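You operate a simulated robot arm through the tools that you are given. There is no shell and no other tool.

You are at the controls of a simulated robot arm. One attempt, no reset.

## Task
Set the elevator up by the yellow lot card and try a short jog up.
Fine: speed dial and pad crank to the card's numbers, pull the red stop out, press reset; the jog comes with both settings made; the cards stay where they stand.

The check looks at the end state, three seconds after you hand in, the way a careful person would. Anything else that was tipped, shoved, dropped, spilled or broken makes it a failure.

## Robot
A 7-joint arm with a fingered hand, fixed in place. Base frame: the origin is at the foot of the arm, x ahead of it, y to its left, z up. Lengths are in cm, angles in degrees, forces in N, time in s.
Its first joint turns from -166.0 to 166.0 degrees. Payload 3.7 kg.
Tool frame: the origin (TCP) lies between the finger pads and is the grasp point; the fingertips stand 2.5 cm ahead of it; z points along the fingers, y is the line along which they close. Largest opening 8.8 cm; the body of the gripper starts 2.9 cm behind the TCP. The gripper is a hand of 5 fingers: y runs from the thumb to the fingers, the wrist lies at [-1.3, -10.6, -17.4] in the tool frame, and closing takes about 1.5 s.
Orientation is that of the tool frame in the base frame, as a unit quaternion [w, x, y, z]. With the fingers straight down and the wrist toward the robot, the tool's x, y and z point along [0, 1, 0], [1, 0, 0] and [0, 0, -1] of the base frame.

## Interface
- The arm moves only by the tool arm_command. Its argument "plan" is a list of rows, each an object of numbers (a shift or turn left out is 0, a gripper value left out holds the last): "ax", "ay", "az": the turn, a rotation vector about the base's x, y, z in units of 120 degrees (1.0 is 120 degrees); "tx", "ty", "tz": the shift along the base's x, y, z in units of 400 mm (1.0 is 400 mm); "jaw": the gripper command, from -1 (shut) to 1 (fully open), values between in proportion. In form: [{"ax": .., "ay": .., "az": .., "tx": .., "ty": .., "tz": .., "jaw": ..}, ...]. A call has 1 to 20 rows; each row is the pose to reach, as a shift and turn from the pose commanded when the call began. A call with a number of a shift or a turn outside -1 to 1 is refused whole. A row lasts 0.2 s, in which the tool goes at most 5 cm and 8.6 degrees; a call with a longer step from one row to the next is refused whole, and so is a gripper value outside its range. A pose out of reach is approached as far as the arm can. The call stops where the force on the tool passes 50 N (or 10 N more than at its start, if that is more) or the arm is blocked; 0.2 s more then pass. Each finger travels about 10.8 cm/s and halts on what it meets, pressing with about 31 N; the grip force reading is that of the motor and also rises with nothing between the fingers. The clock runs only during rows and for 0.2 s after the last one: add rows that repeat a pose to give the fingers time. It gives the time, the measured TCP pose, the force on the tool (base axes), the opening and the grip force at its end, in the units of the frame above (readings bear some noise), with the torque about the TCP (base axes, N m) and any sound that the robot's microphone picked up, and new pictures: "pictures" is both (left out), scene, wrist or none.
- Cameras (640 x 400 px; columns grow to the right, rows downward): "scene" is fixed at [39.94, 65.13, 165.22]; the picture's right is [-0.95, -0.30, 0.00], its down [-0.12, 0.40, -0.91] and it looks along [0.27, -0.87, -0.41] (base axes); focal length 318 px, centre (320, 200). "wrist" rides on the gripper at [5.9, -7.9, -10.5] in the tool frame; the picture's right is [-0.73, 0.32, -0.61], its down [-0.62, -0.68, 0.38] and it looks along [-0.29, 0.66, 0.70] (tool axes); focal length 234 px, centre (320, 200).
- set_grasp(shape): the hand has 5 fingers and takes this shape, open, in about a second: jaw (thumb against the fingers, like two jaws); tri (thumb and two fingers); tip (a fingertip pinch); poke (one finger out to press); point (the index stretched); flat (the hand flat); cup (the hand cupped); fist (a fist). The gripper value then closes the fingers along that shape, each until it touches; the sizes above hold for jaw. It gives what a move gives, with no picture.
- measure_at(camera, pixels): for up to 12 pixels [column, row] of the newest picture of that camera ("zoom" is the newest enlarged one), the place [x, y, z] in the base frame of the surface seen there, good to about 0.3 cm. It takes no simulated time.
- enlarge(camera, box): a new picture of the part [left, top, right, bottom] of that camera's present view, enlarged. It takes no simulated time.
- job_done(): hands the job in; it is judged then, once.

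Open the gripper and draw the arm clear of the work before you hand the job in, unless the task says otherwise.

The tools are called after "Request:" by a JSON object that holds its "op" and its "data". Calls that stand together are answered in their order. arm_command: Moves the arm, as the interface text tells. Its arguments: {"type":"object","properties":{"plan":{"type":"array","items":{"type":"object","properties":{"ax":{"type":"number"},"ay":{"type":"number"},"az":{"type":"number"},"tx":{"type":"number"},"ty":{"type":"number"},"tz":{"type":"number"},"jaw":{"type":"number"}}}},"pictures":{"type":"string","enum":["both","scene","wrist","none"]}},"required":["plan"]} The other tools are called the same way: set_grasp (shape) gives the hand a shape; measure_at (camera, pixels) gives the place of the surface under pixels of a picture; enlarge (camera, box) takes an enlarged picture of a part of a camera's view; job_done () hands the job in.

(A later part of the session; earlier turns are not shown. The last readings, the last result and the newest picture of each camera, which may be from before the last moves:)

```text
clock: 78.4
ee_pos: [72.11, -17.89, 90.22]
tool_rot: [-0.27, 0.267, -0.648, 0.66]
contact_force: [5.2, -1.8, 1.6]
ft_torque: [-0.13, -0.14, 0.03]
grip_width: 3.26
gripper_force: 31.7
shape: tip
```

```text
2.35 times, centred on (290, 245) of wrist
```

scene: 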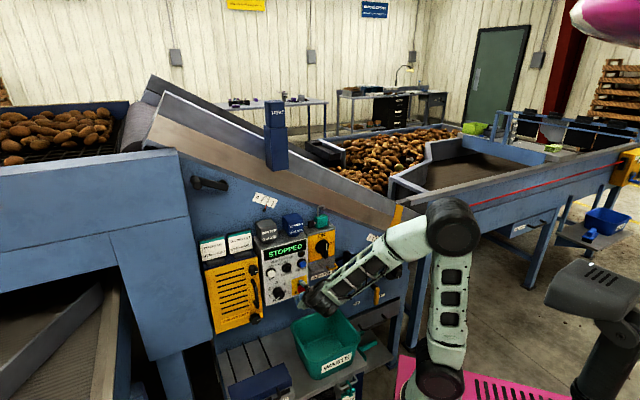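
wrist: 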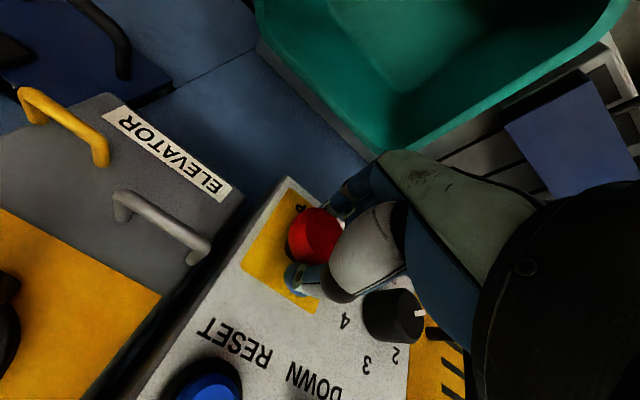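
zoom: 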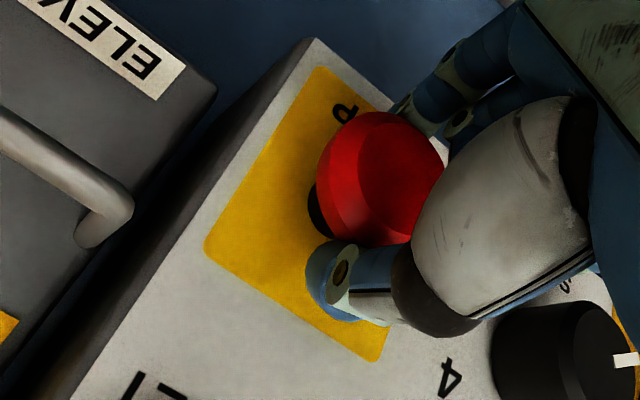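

Head gripped (3.26 cm, 31.7 N). I pull straight out along the normal, 1.2 cm.

Request:
{"op": "arm_command", "data": {"plan": [{"tx": -0.0053, "ty": 0.0053, "jaw": -1}, {"tx": -0.0106, "ty": 0.0106, "jaw": -1}, {"tx": -0.0159, "ty": 0.0159, "jaw": -1}, {"tx": -0.0212, "ty": 0.0212, "jaw": -1}, {"tx": -0.0212, "ty": 0.0212, "jaw": -1}], "pictures": "both"}}

Request:
{"op": "enlarge", "data": {"camera": "scene", "box": [250, 230, 330, 310]}}

Request:
{"op": "enlarge", "data": {"camera": "wrist", "box": [190, 160, 390, 330]}}

```text
clock: 79.6
ee_pos: [71.2, -17.2, 90.19]
tool_rot: [-0.269, 0.265, -0.649, 0.661]
contact_force: [33.0, -17.4, 4.3]
ft_torque: [-0.03, -0.29, 0.13]
grip_width: 3.09
gripper_force: 31.4
shape: tip
heard: click
```

scene: 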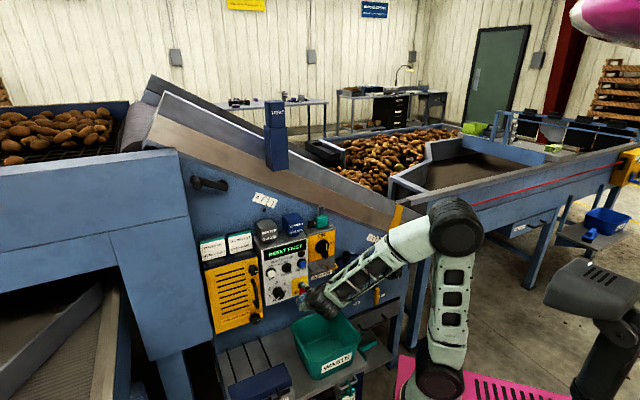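
wrist: 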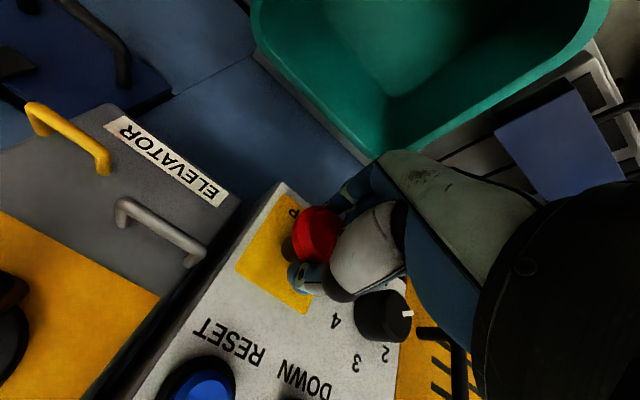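

```text
5.00 times, centred on (290, 270) of scene
```

zoom: 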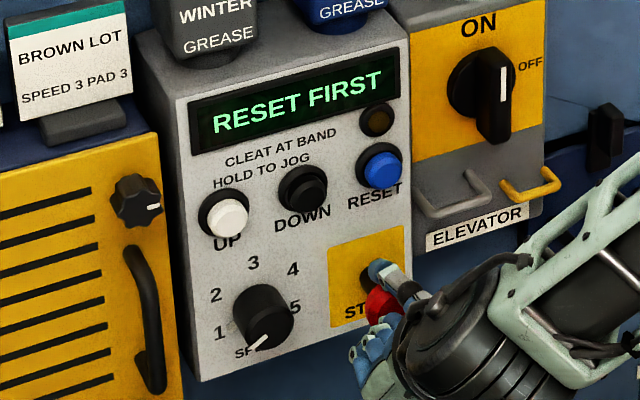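

```text
2.35 times, centred on (290, 245) of wrist
```

zoom: 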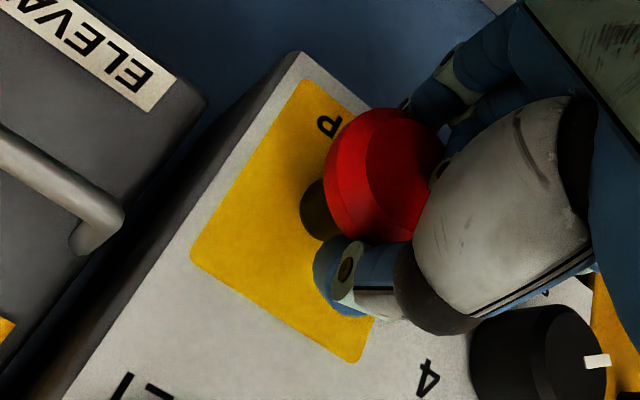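

A click was heard and the display says RESET FIRST: the stop is out. I open the fingers and back straight out.

Request:
{"op": "arm_command", "data": {"plan": [{"jaw": -0.4}, {"jaw": 0}, {"jaw": 0.5}, {"jaw": 0.6}, {"jaw": 0.6}, {"tx": -0.0177, "ty": 0.0177, "jaw": 0.6}, {"tx": -0.053, "ty": 0.053, "jaw": 0.6}, {"tx": -0.0884, "ty": 0.0884, "jaw": 0.6}, {"tx": -0.1237, "ty": 0.1237, "jaw": 0.6}, {"tx": -0.159, "ty": 0.159, "jaw": 0.6}, {"tx": -0.159, "ty": 0.159, "jaw": 0.6}], "pictures": "both"}}

Request:
{"op": "enlarge", "data": {"camera": "scene", "box": [250, 230, 330, 310]}}

```text
clock: 82.0
ee_pos: [64.87, -10.73, 90.14]
tool_rot: [-0.27, 0.266, -0.649, 0.66]
contact_force: [-0.5, 0.3, -0.6]
ft_torque: [-0.02, 0.02, -0.05]
grip_width: 7.01
gripper_force: 0.0
shape: tip
```

scene: 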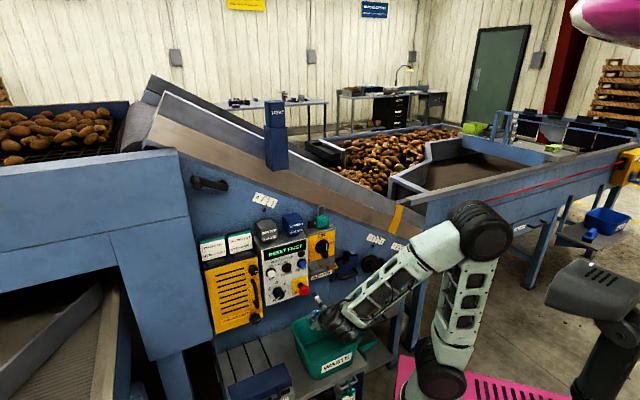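
wrist: 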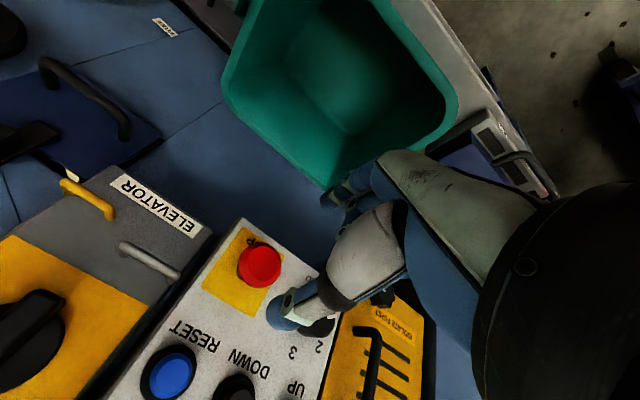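

```text
5.00 times, centred on (290, 270) of scene
```

zoom: 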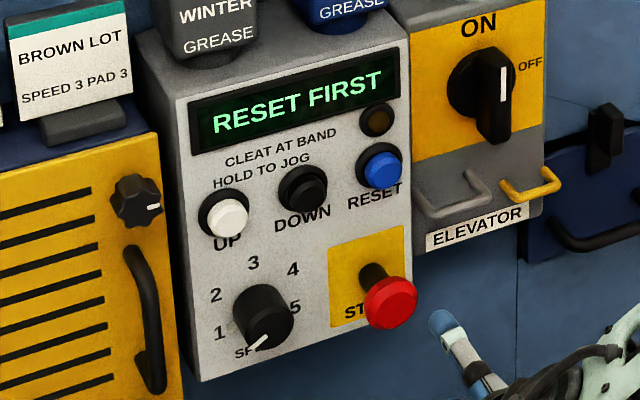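

The stop stands out and the display asks for RESET FIRST. I switch to the poke shape here and raise to RESET height (z≈99.9) at stand-off.

Request:
{"op": "set_grasp", "data": {"shape": "poke"}}

Request:
{"op": "arm_command", "data": {"plan": [{"tz": 0.0625}, {"tz": 0.125}, {"tz": 0.1875}, {"tz": 0.244}, {"tz": 0.244}, {"tz": 0.244}], "pictures": "both"}}

Request:
{"op": "enlarge", "data": {"camera": "scene", "box": [280, 240, 360, 310]}}

Request:
{"op": "enlarge", "data": {"camera": "wrist", "box": [150, 150, 410, 360]}}

```text
clock: 82.9
ee_pos: [64.86, -10.89, 90.15]
tool_rot: [-0.27, 0.267, -0.649, 0.659]
contact_force: [-0.7, -0.5, 0.3]
ft_torque: [0.0, 0.0, -0.05]
grip_width: 0.0
gripper_force: 0.1
shape: poke
```

```text
clock: 84.3
ee_pos: [64.86, -10.65, 100.01]
tool_rot: [-0.27, 0.266, -0.649, 0.659]
contact_force: [0.0, 0.3, -0.2]
ft_torque: [-0.01, 0.05, 0.05]
grip_width: 0.0
gripper_force: 0.1
shape: poke
```

scene: 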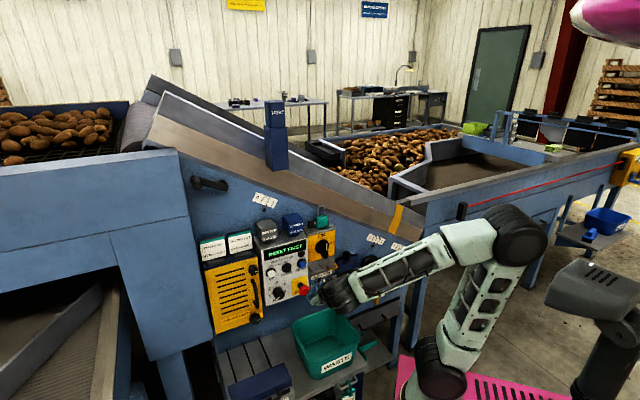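
wrist: 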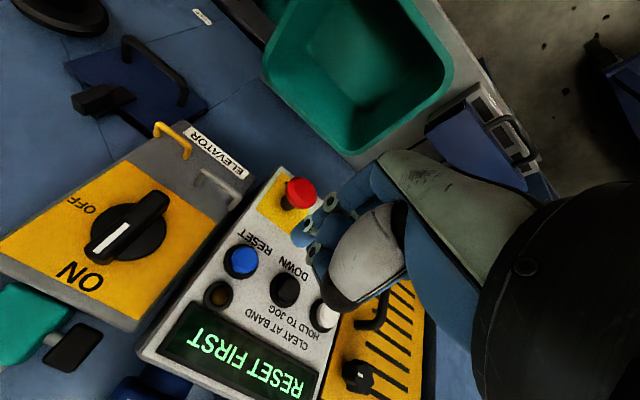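

```text
5.71 times, centred on (320, 275) of scene
```

zoom: 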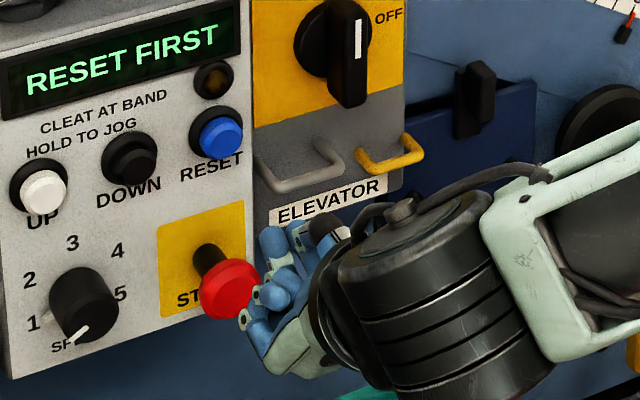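

```text
1.90 times, centred on (280, 255) of wrist
```

zoom: 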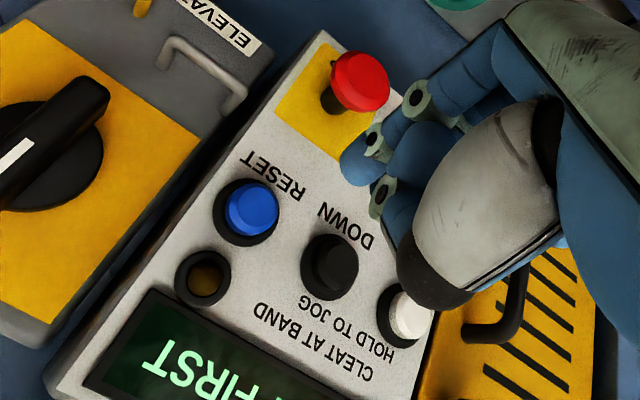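

The poke fingertip shows at (355,165) in the wrist zoom; I measure it and the buttons.

Request:
{"op": "measure_at", "data": {"camera": "zoom", "pixels": [[350, 165], [360, 155], [345, 172], [365, 178], [378, 140], [252, 208], [245, 200], [262, 215], [408, 315], [335, 268], [232, 218], [270, 195]]}}

Request:
{"op": "enlarge", "data": {"camera": "scene", "box": [300, 255, 340, 295]}}

Request:
{"op": "measure_at", "data": {"camera": "zoom", "pixels": [[240, 140], [250, 160], [230, 160], [260, 180], [235, 135], [250, 135], [290, 120], [240, 175]]}}

```text
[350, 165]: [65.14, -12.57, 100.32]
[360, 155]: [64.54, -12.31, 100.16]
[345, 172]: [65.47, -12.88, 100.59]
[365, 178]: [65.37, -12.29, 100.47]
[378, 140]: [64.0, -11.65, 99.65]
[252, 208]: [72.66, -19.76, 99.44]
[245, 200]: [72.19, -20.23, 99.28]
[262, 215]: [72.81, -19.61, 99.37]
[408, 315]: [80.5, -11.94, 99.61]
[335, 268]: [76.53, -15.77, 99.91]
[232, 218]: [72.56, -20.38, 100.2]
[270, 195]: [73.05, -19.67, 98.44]
```

```text
10.00 times, centred on (320, 275) of scene
```

zoom: 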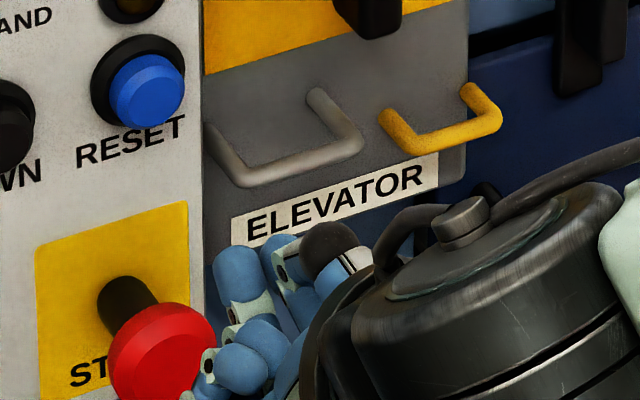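

```text
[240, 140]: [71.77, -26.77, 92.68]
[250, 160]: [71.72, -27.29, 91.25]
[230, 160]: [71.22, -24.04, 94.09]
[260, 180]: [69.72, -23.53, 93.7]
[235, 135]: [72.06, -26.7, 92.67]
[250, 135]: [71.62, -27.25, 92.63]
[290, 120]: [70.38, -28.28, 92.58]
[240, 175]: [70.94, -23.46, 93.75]
```

Tip centre is about 0.3 cm right of the TCP axis; RESET centre u≈-37.55, z≈99.7. I align and advance until the fingertip is about 0.8 cm in front of the button.

Request:
{"op": "arm_command", "data": {"plan": [{"tx": -0.008, "ty": -0.008, "tz": -0.005}, {"tx": 0.0295, "ty": -0.0455, "tz": -0.005}, {"tx": 0.067, "ty": -0.083, "tz": -0.005}, {"tx": 0.1045, "ty": -0.1205, "tz": -0.005}, {"tx": 0.142, "ty": -0.158, "tz": -0.005}, {"tx": 0.142, "ty": -0.158, "tz": -0.005}], "pictures": "both"}}

Request:
{"op": "enlarge", "data": {"camera": "scene", "box": [280, 235, 340, 285]}}

Request:
{"op": "enlarge", "data": {"camera": "wrist", "box": [190, 160, 390, 330]}}

```text
clock: 85.7
ee_pos: [70.62, -17.01, 99.73]
tool_rot: [-0.27, 0.266, -0.648, 0.661]
contact_force: [-0.2, 1.0, 0.4]
ft_torque: [-0.02, 0.01, 0.01]
grip_width: 0.0
gripper_force: 0.0
shape: poke
```

scene: 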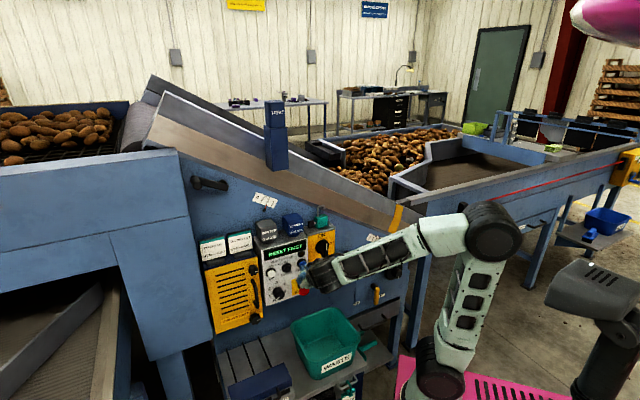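
wrist: 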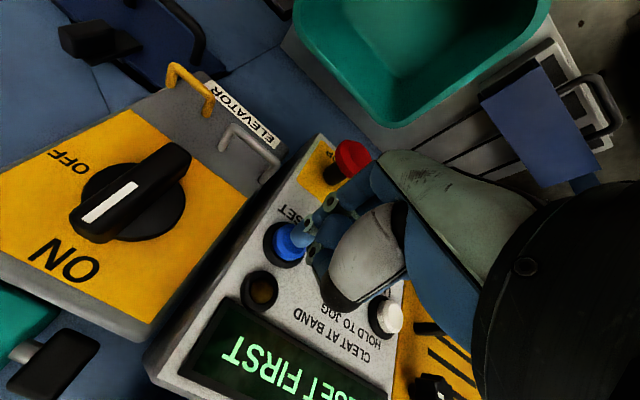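

```text
8.00 times, centred on (310, 260) of scene
```

zoom: 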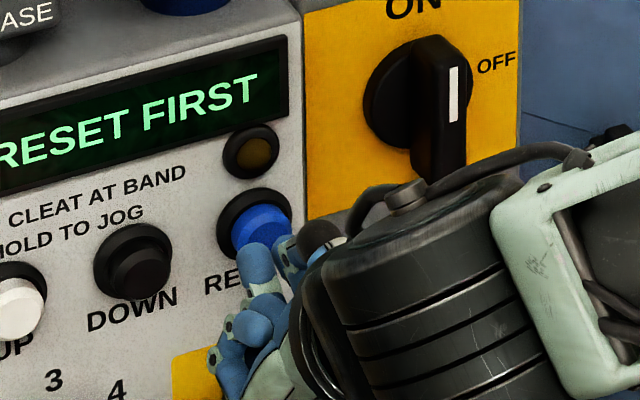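

```text
2.35 times, centred on (290, 245) of wrist
```

zoom: 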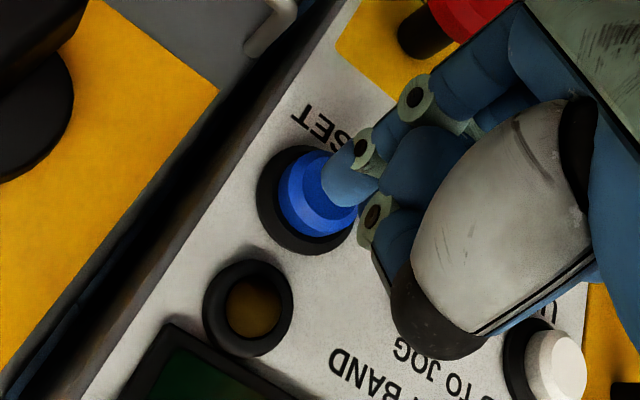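

The fingertip hovers directly before RESET. I press about 1.4 cm forward (button face is 0.8 cm away) and come back.

Request:
{"op": "arm_command", "data": {"plan": [{"tx": 0.0071, "ty": -0.0071}, {"tx": 0.0141, "ty": -0.0141}, {"tx": 0.0194, "ty": -0.0194}, {"tx": 0.0248, "ty": -0.0248}, {"tx": 0.0248, "ty": -0.0248}, {"tx": 0.0141, "ty": -0.0141}, {"tx": 0, "ty": 0}, {"tx": 0, "ty": 0}], "pictures": "both"}}

Request:
{"op": "enlarge", "data": {"camera": "scene", "box": [260, 230, 340, 290]}}

```text
clock: 87.5
ee_pos: [70.51, -16.91, 99.71]
tool_rot: [-0.27, 0.267, -0.649, 0.659]
contact_force: [0.0, 0.3, -0.1]
ft_torque: [-0.01, -0.02, -0.01]
grip_width: 0.01
gripper_force: 0.0
shape: poke
heard: click
```

scene: 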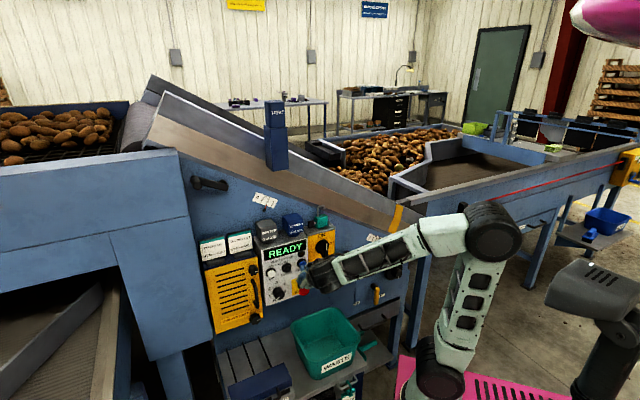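
wrist: 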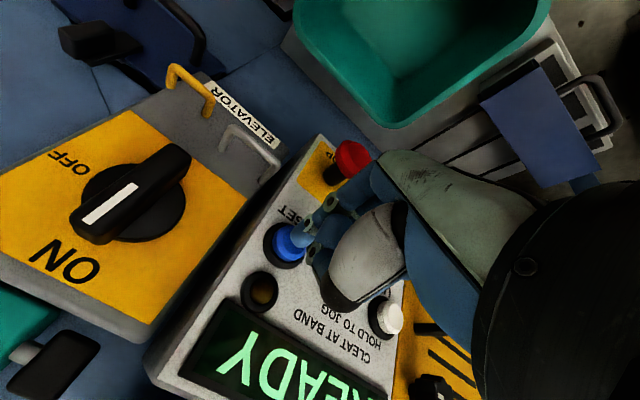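

```text
6.67 times, centred on (300, 260) of scene
```

zoom: 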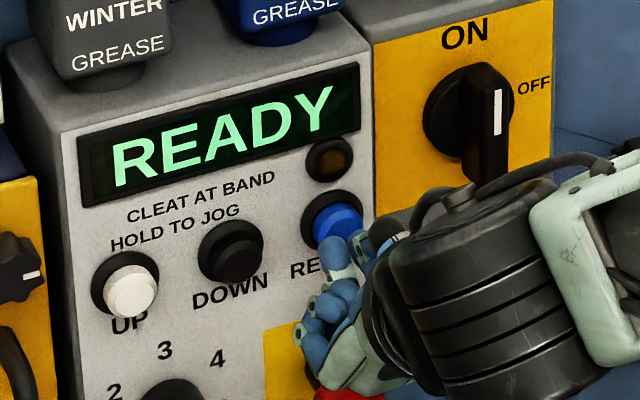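

Display reads READY. I retract 5 cm, move 11.1 cm left at that distance (past DOWN), and come back to hover in front of the white UP button (u≈-48.65, z≈99.65).

Request:
{"op": "arm_command", "data": {"plan": [{"tx": -0.0442, "ty": 0.0442}, {"tx": -0.0884, "ty": 0.0884}, {"tx": -0.0231, "ty": 0.1537}, {"tx": 0.0422, "ty": 0.219}, {"tx": 0.1074, "ty": 0.2842}, {"tx": 0.1074, "ty": 0.2842}, {"tx": 0.1516, "ty": 0.24}, {"tx": 0.1958, "ty": 0.1958}, {"tx": 0.1958, "ty": 0.1958}], "pictures": "both"}}

Request:
{"op": "enlarge", "data": {"camera": "scene", "box": [250, 235, 310, 285]}}

Request:
{"op": "enlarge", "data": {"camera": "wrist", "box": [190, 160, 390, 330]}}

```text
clock: 89.5
ee_pos: [78.43, -9.1, 99.78]
tool_rot: [-0.27, 0.267, -0.649, 0.659]
contact_force: [1.0, -0.6, -0.1]
ft_torque: [-0.01, 0.0, -0.03]
grip_width: 0.0
gripper_force: 0.1
shape: poke
```

scene: 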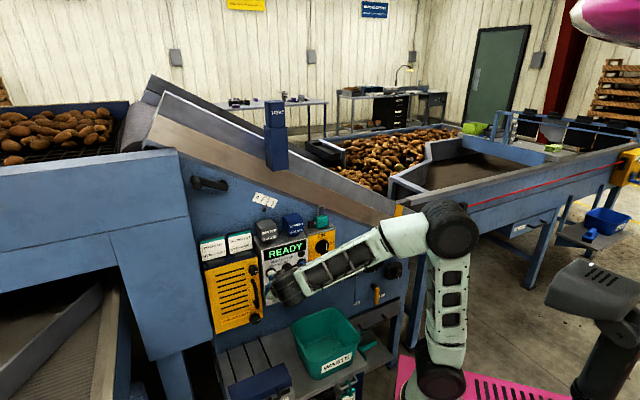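
wrist: 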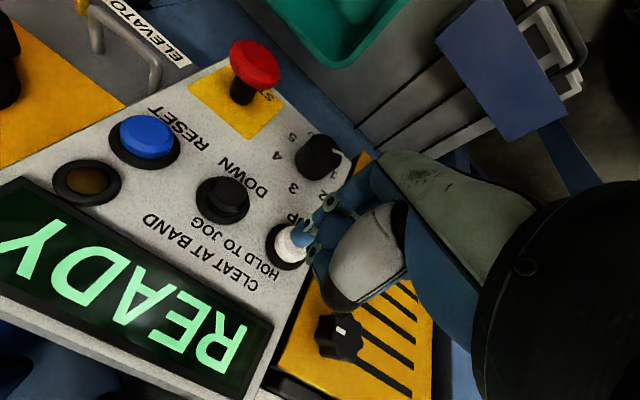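

```text
8.00 times, centred on (280, 260) of scene
```

zoom: 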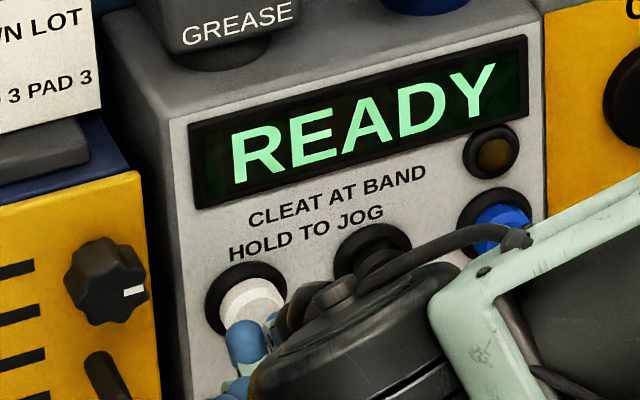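

```text
2.35 times, centred on (290, 245) of wrist
```

zoom: 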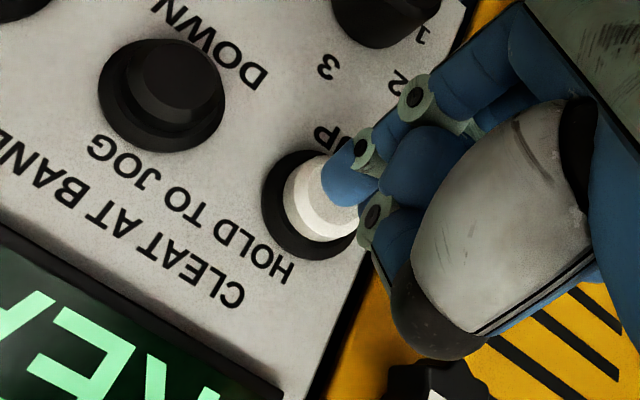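

The fingertip is right before UP, READY shown, stop out, speed 1 and pad 2 set. I press UP and hold for about one second, then release and retreat.

Request:
{"op": "arm_command", "data": {"plan": [{"tx": 0.0071, "ty": -0.0071}, {"tx": 0.0141, "ty": -0.0141}, {"tx": 0.0194, "ty": -0.0194}, {"tx": 0.0248, "ty": -0.0248}, {"tx": 0.0248, "ty": -0.0248}, {"tx": 0.0248, "ty": -0.0248}, {"tx": 0.0248, "ty": -0.0248}, {"tx": 0.0248, "ty": -0.0248}, {"tx": 0.0071, "ty": -0.0071}, {"tx": -0.0106, "ty": 0.0106}, {"tx": -0.0283, "ty": 0.0283}], "pictures": "both"}}

Request:
{"op": "enlarge", "data": {"camera": "scene", "box": [250, 225, 330, 285]}}

```text
clock: 91.9
ee_pos: [77.17, -7.96, 99.74]
tool_rot: [-0.269, 0.266, -0.649, 0.66]
contact_force: [-0.7, 0.0, -0.8]
ft_torque: [-0.02, -0.02, -0.01]
grip_width: 0.02
gripper_force: 0.0
shape: poke
heard: click
```

scene: 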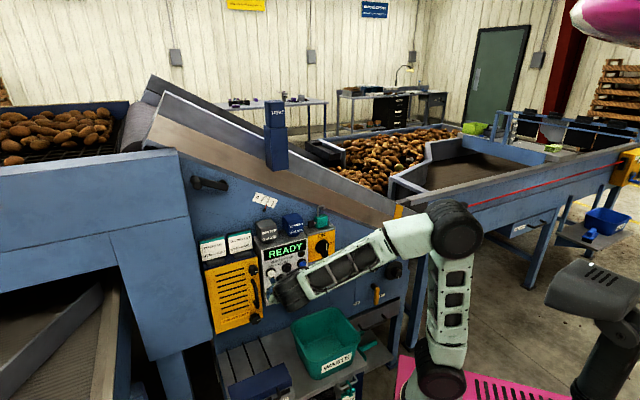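
wrist: 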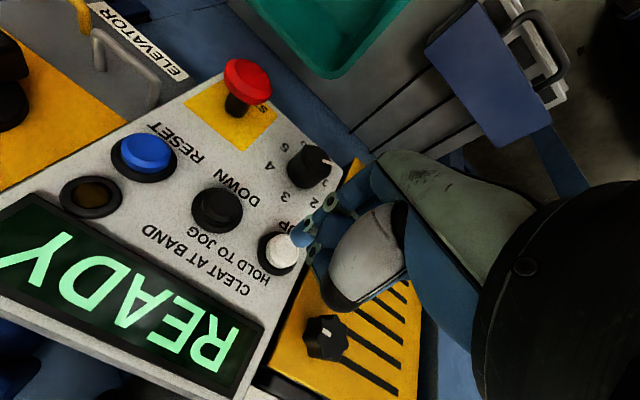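

```text
6.67 times, centred on (290, 255) of scene
```

zoom: 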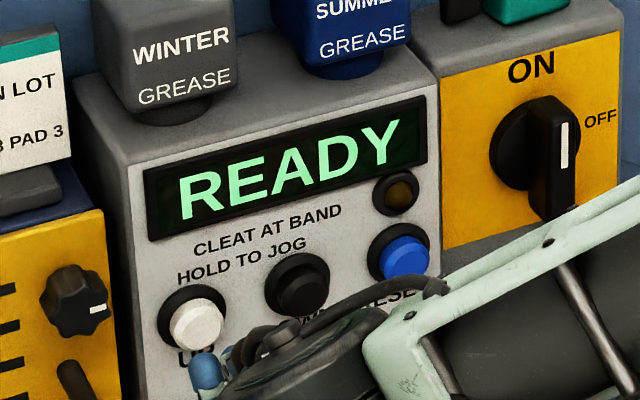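

A click was heard and the panel is back to READY. I look at the elevator belt for evidence of motion (cleats near the yellow band and at the top).

Request:
{"op": "enlarge", "data": {"camera": "scene", "box": [100, 70, 260, 190]}}

Request:
{"op": "enlarge", "data": {"camera": "scene", "box": [260, 130, 440, 240]}}

Request:
{"op": "enlarge", "data": {"camera": "wrist", "box": [20, 40, 340, 380]}}

```text
3.33 times, centred on (180, 130) of scene
```

zoom: 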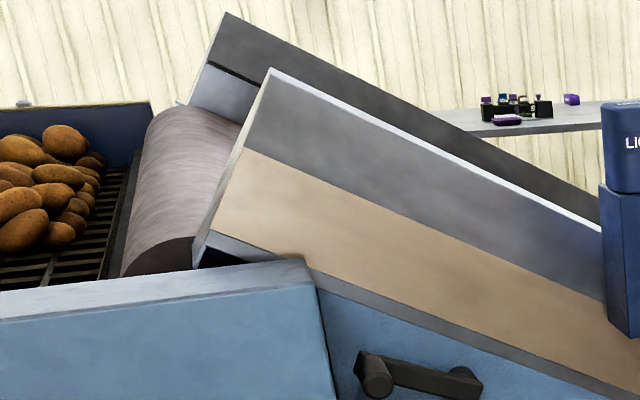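

```text
3.56 times, centred on (350, 185) of scene
```

zoom: 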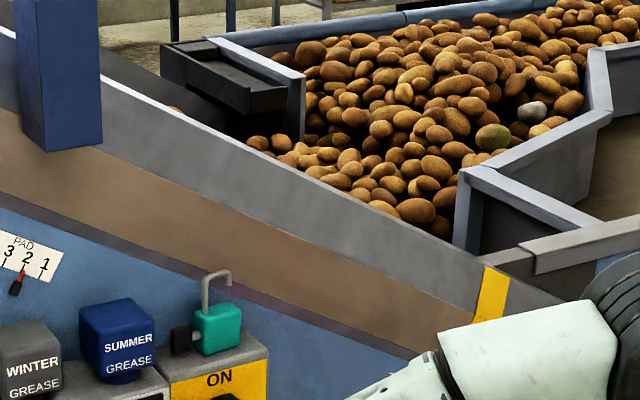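

```text
1.18 times, centred on (180, 210) of wrist
```

zoom: 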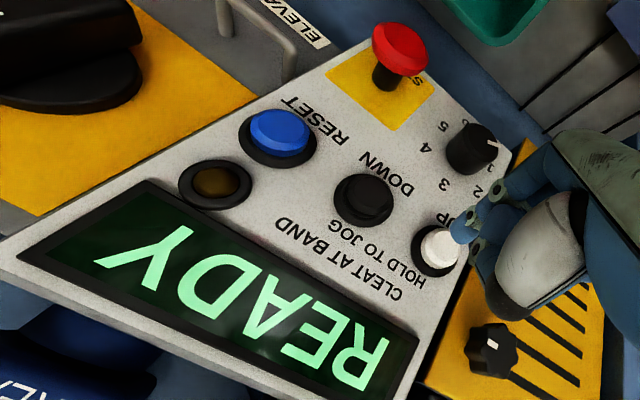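

The belt itself cannot be seen from here and READY alone does not prove the jog ran. I press UP once more briefly and look at the display while the button is held.

Request:
{"op": "arm_command", "data": {"plan": [{"tx": 0.0177, "ty": -0.0177}, {"tx": 0.0354, "ty": -0.0354}, {"tx": 0.0442, "ty": -0.0442}, {"tx": 0.053, "ty": -0.053}], "pictures": "both"}}

Request:
{"op": "enlarge", "data": {"camera": "scene", "box": [250, 225, 330, 285]}}

Request:
{"op": "enlarge", "data": {"camera": "wrist", "box": [0, 60, 320, 400]}}

```text
clock: 92.9
ee_pos: [79.4, -10.18, 99.65]
tool_rot: [-0.269, 0.266, -0.649, 0.66]
contact_force: [-1.9, 1.9, -0.1]
ft_torque: [0.01, -0.01, 0.04]
grip_width: 0.0
gripper_force: 0.1
shape: poke
heard: click
```

scene: 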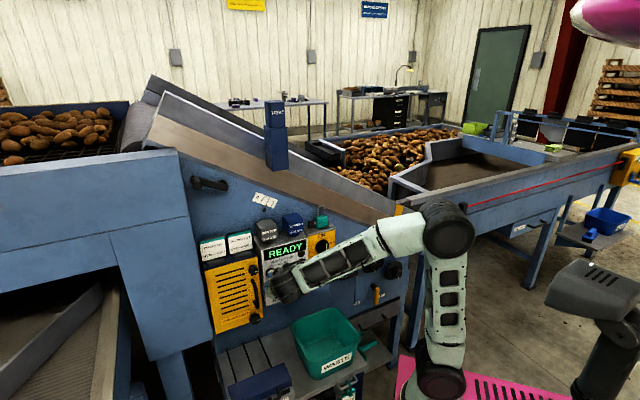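
wrist: 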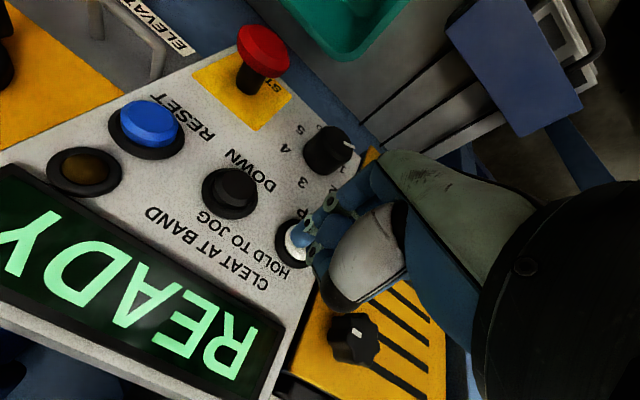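

```text
6.67 times, centred on (290, 255) of scene
```

zoom: 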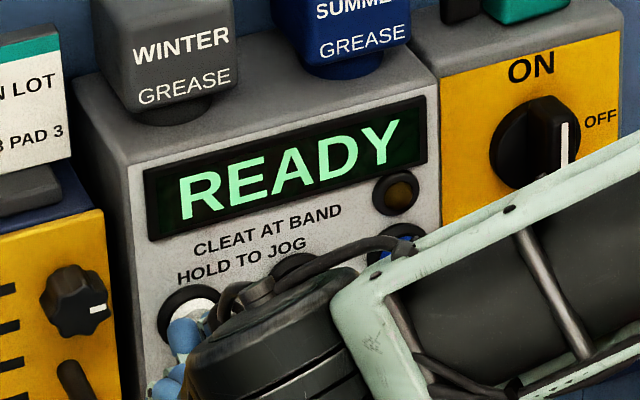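

```text
1.18 times, centred on (160, 230) of wrist
```

zoom: 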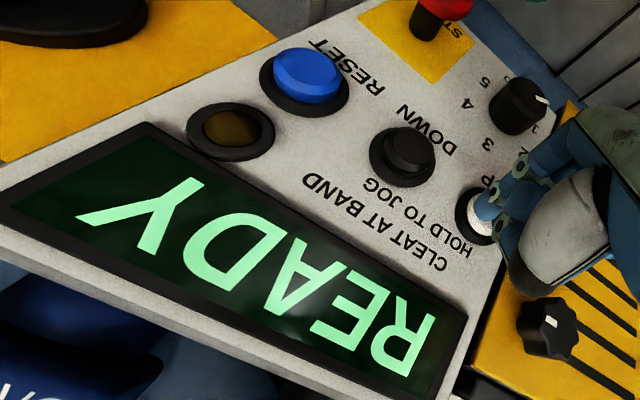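

Contact is light but the click came again and the button is in. I take the same belt-head zoom as before to see whether the belt or head pulley moved.

Request:
{"op": "enlarge", "data": {"camera": "scene", "box": [100, 70, 260, 190]}}

Request:
{"op": "enlarge", "data": {"camera": "scene", "box": [120, 90, 180, 150]}}

Request:
{"op": "enlarge", "data": {"camera": "scene", "box": [260, 130, 440, 240]}}

```text
3.33 times, centred on (180, 130) of scene
```

zoom: 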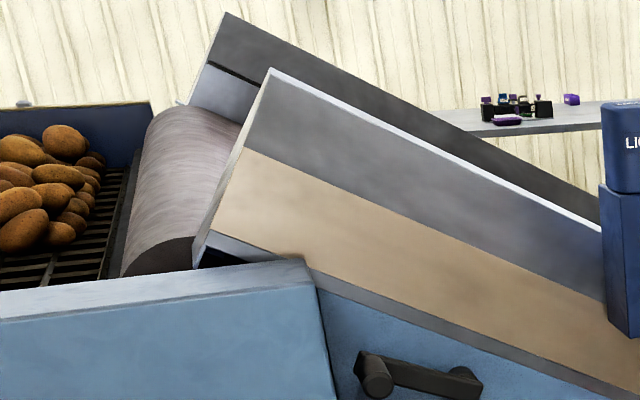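

```text
6.67 times, centred on (150, 120) of scene
```

zoom: 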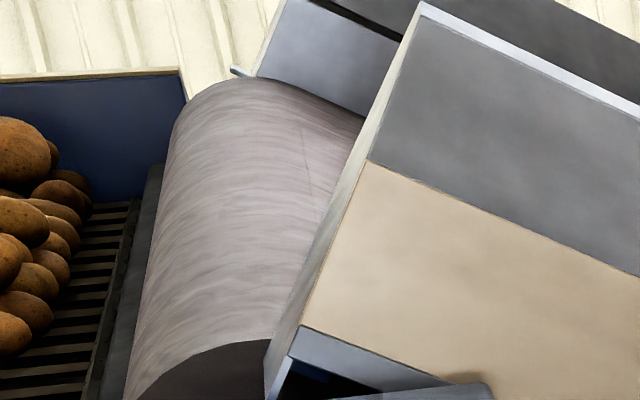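

```text
3.56 times, centred on (350, 185) of scene
```

zoom: 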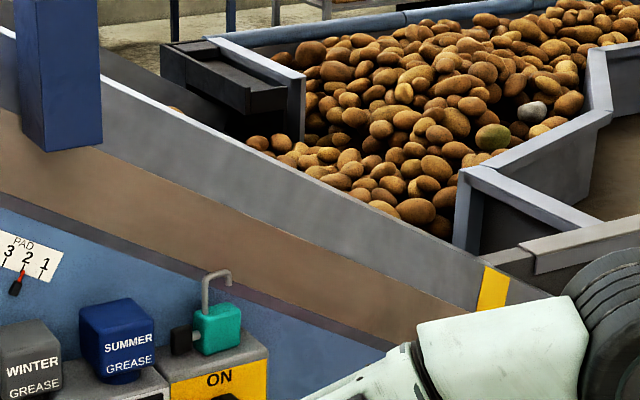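

There is a faint line on the belt over the head pulley (zoom (305,160)). I release UP now, retreat, and compare that line's position to see if the belt was moving.

Request:
{"op": "arm_command", "data": {"plan": [{"tx": 0, "ty": 0}, {"tx": -0.0177, "ty": 0.0177}, {"tx": -0.0354, "ty": 0.0354}, {"tx": -0.07, "ty": 0.07}, {"tx": -0.105, "ty": 0.105}], "pictures": "both"}}

Request:
{"op": "enlarge", "data": {"camera": "scene", "box": [120, 90, 180, 150]}}

Request:
{"op": "enlarge", "data": {"camera": "scene", "box": [250, 225, 330, 305]}}

```text
clock: 94.1
ee_pos: [75.09, -5.95, 99.78]
tool_rot: [-0.27, 0.266, -0.649, 0.66]
contact_force: [-0.5, 0.6, -0.1]
ft_torque: [0.0, 0.01, -0.01]
grip_width: 0.0
gripper_force: 0.2
shape: poke
```

scene: 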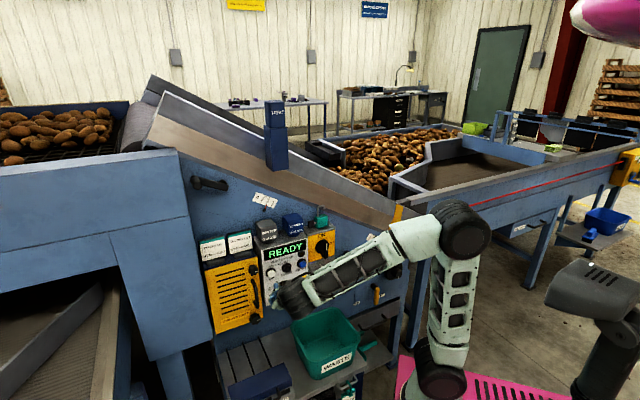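
wrist: 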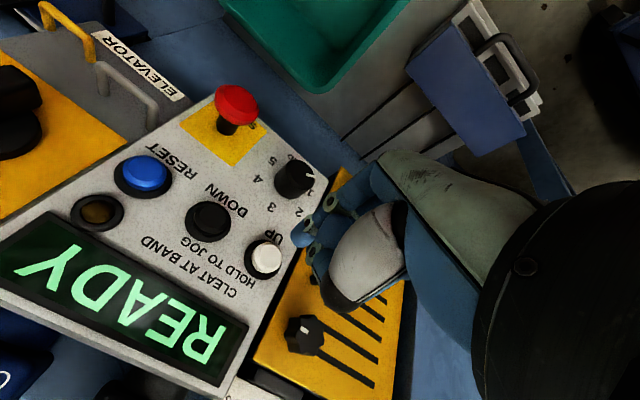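

```text
6.67 times, centred on (150, 120) of scene
```

zoom: 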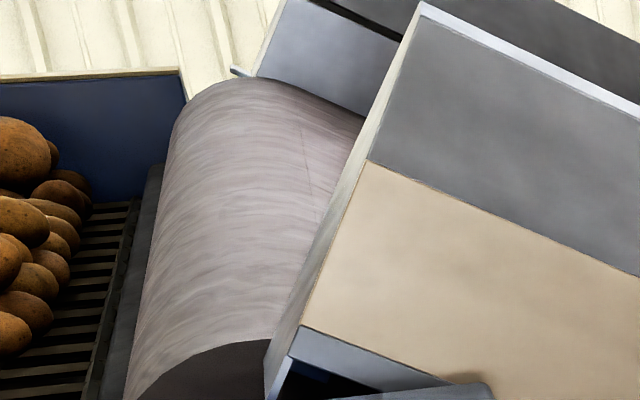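

```text
5.00 times, centred on (290, 265) of scene
```

zoom: 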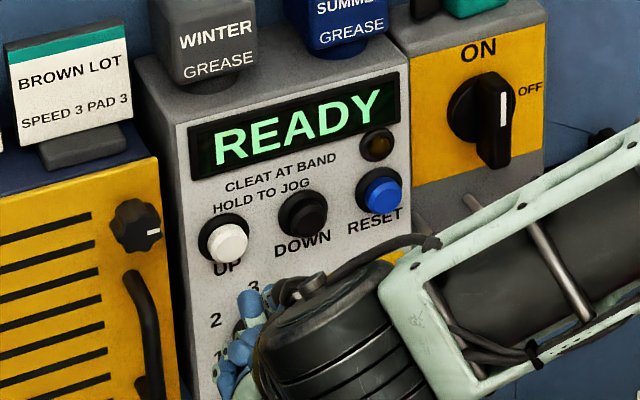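

The line is just a fixed seam, so it proves nothing. I measure where the elevator trough and the yellow band are, to plan a look inside with the wrist camera.

Request:
{"op": "measure_at", "data": {"camera": "scene", "pixels": [[397, 212], [400, 207], [393, 226], [340, 178], [250, 150], [220, 120], [200, 100], [160, 78], [300, 165], [178, 95], [155, 105], [370, 190]]}}

Request:
{"op": "enlarge", "data": {"camera": "scene", "box": [370, 180, 440, 240]}}

```text
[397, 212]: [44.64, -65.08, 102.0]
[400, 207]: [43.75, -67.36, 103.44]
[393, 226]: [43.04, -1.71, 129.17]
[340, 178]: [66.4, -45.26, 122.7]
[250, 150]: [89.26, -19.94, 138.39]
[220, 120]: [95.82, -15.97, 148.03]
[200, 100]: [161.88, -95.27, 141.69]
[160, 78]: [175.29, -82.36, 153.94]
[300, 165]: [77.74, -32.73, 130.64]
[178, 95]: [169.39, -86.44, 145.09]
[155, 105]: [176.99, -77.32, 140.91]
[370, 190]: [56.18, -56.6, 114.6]
```

```text
6.67 times, centred on (405, 210) of scene
```

zoom: 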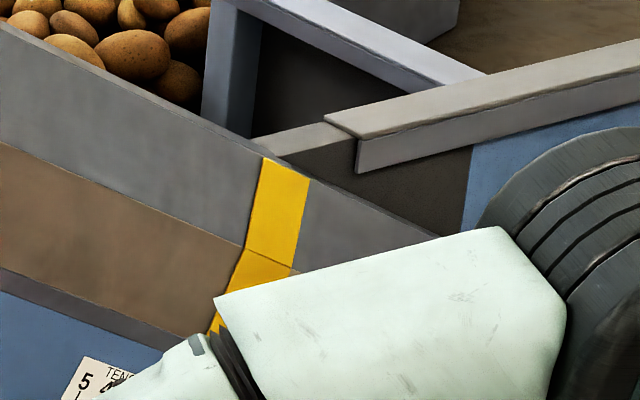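

The trough is about 1 m wide behind the near plate. With the same hand orientation I can simply rise and move right so the wrist camera looks over the plate onto the belt; I do that now.

Request:
{"op": "arm_command", "data": {"plan": [{"tx": -0.0354, "ty": 0.0354, "tz": 0.02}, {"tx": -0.0661, "ty": -0.013, "tz": 0.1}, {"tx": -0.097, "ty": -0.061, "tz": 0.18}, {"tx": -0.128, "ty": -0.109, "tz": 0.26}, {"tx": -0.159, "ty": -0.157, "tz": 0.34}, {"tx": -0.19, "ty": -0.205, "tz": 0.42}, {"tx": -0.221, "ty": -0.253, "tz": 0.5}, {"tx": -0.252, "ty": -0.301, "tz": 0.58}, {"tx": -0.283, "ty": -0.349, "tz": 0.66}, {"tx": -0.314, "ty": -0.397, "tz": 0.74}, {"tx": -0.345, "ty": -0.445, "tz": 0.82}, {"tx": -0.375, "ty": -0.475, "tz": 0.9}, {"tx": -0.375, "ty": -0.475, "tz": 0.98}, {"tx": -0.375, "ty": -0.475, "tz": 0.98}], "pictures": "both"}}

```text
clock: 97.1
ee_pos: [60.13, -24.99, 139.08]
tool_rot: [-0.269, 0.266, -0.649, 0.66]
contact_force: [1.8, 0.4, 0.5]
ft_torque: [0.0, -0.01, 0.0]
grip_width: 0.0
gripper_force: 0.1
shape: poke
```

scene: 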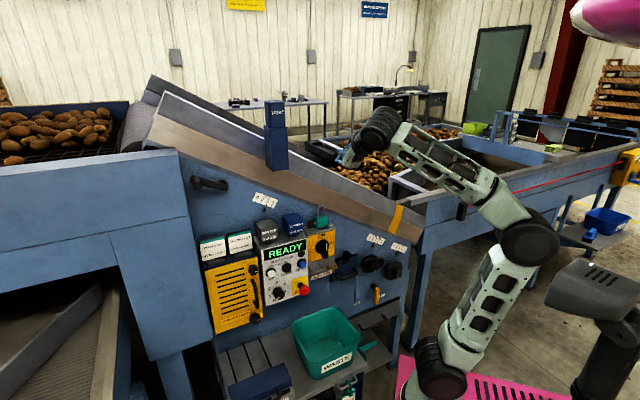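
wrist: 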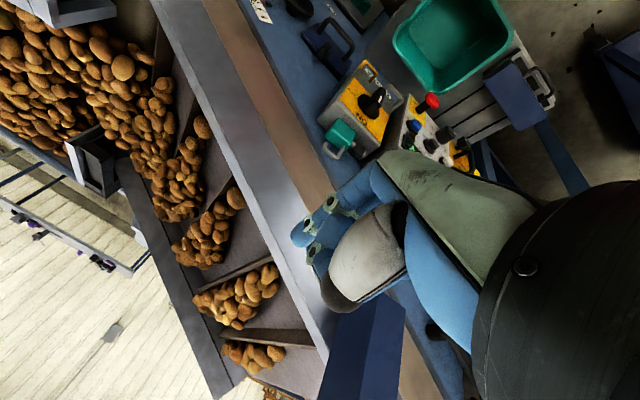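

The belt with its cleats and potatoes is clearly visible. I record the cleat positions as a baseline.

Request:
{"op": "enlarge", "data": {"camera": "wrist", "box": [130, 140, 340, 400]}}

Request:
{"op": "measure_at", "data": {"camera": "wrist", "pixels": [[270, 332], [250, 330], [290, 335], [250, 268], [265, 260], [220, 195], [215, 205], [185, 110], [300, 345], [255, 240], [285, 300], [240, 215]]}}

Request:
{"op": "enlarge", "data": {"camera": "wrist", "box": [140, 0, 300, 200]}}

```text
1.54 times, centred on (235, 270) of wrist
```

zoom: 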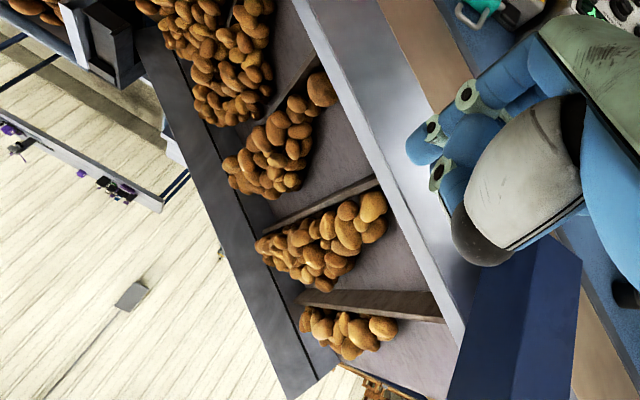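

```text
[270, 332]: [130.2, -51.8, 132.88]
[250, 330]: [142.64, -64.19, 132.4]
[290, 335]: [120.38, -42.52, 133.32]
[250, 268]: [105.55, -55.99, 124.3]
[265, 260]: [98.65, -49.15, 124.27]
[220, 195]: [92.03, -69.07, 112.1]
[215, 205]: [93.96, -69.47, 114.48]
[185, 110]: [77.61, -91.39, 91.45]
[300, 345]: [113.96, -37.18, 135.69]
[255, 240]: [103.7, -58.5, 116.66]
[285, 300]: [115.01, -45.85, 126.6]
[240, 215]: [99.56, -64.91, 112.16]
```

```text
2.00 times, centred on (220, 100) of wrist
```

zoom: 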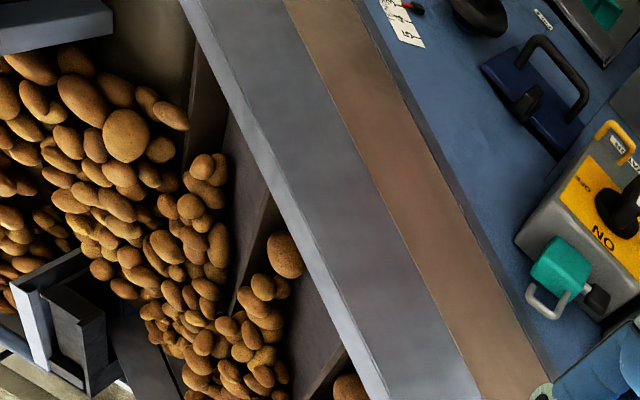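

I repeat the earlier scene zoom over the belt edge, where a potato tip peeked above the plate at (177,108), to compare with the pictures before and during the second press.

Request:
{"op": "enlarge", "data": {"camera": "scene", "box": [260, 130, 440, 240]}}

Request:
{"op": "enlarge", "data": {"camera": "scene", "box": [290, 140, 340, 180]}}

```text
3.56 times, centred on (350, 185) of scene
```

zoom: 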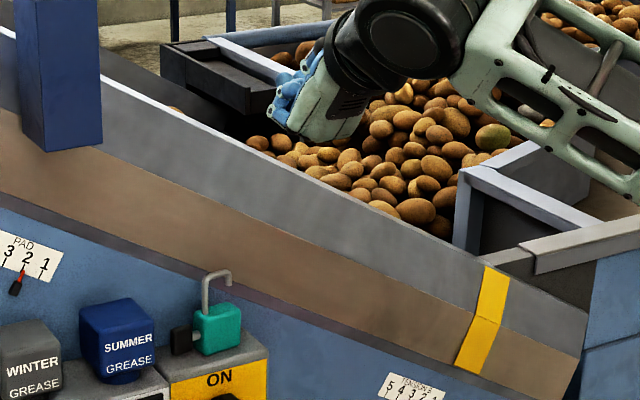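

```text
10.00 times, centred on (315, 160) of scene
```

zoom: 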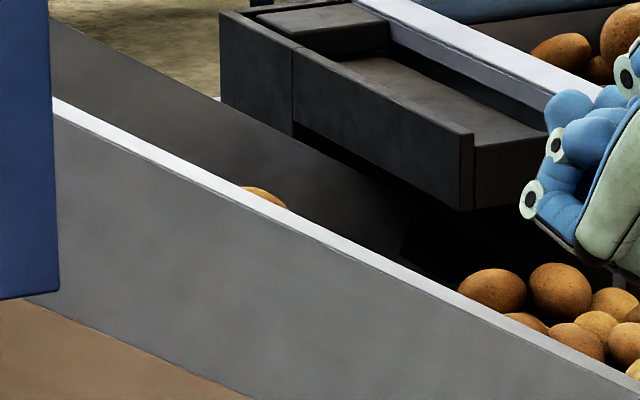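

I go back along the same path to the stand-off before UP, keeping that potato tip (10x zoom (265,195)) as the motion reference.

Request:
{"op": "arm_command", "data": {"plan": [{"tx": 0, "ty": 0, "tz": -0.08}, {"tx": 0.03, "ty": 0.03, "tz": -0.16}, {"tx": 0.061, "ty": 0.078, "tz": -0.24}, {"tx": 0.092, "ty": 0.126, "tz": -0.32}, {"tx": 0.123, "ty": 0.174, "tz": -0.4}, {"tx": 0.154, "ty": 0.222, "tz": -0.48}, {"tx": 0.185, "ty": 0.27, "tz": -0.56}, {"tx": 0.216, "ty": 0.318, "tz": -0.64}, {"tx": 0.247, "ty": 0.366, "tz": -0.72}, {"tx": 0.278, "ty": 0.414, "tz": -0.8}, {"tx": 0.3089, "ty": 0.462, "tz": -0.88}, {"tx": 0.3396, "ty": 0.5104, "tz": -0.96}, {"tx": 0.375, "ty": 0.475, "tz": -0.98}, {"tx": 0.375, "ty": 0.475, "tz": -0.98}], "pictures": "both"}}

Request:
{"op": "enlarge", "data": {"camera": "scene", "box": [290, 140, 340, 180]}}

Request:
{"op": "enlarge", "data": {"camera": "scene", "box": [250, 225, 330, 305]}}

```text
clock: 100.1
ee_pos: [75.08, -5.98, 99.71]
tool_rot: [-0.269, 0.266, -0.649, 0.66]
contact_force: [-0.3, 0.8, -0.4]
ft_torque: [0.03, -0.03, -0.02]
grip_width: 0.01
gripper_force: 0.1
shape: poke
```

scene: 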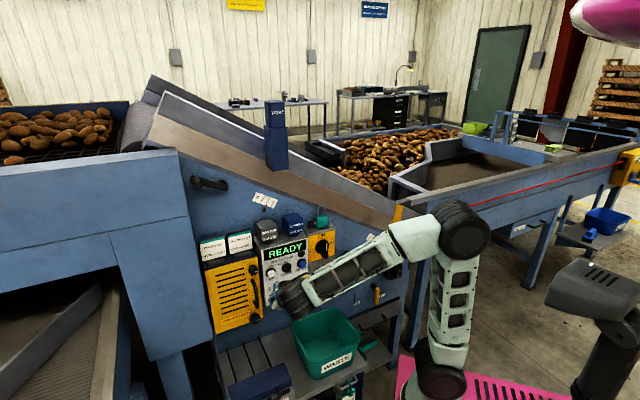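
wrist: 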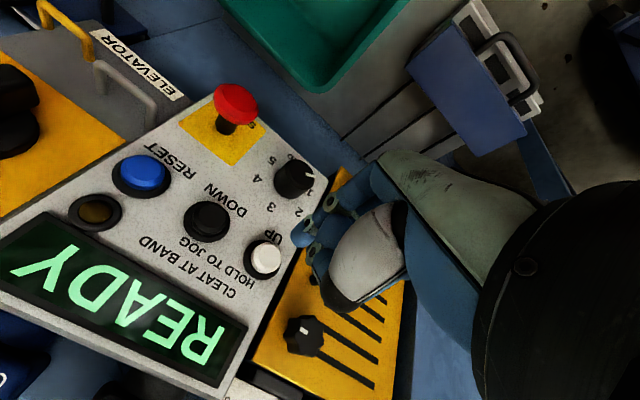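

```text
10.00 times, centred on (315, 160) of scene
```

zoom: 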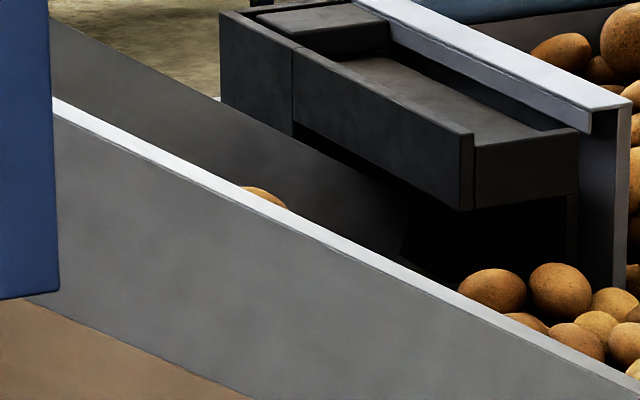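

```text
5.00 times, centred on (290, 265) of scene
```

zoom: 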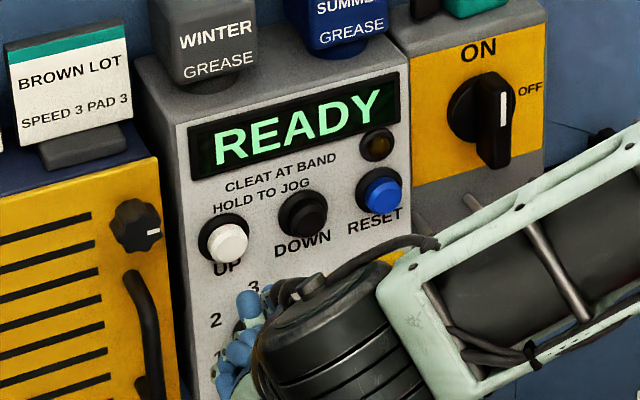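

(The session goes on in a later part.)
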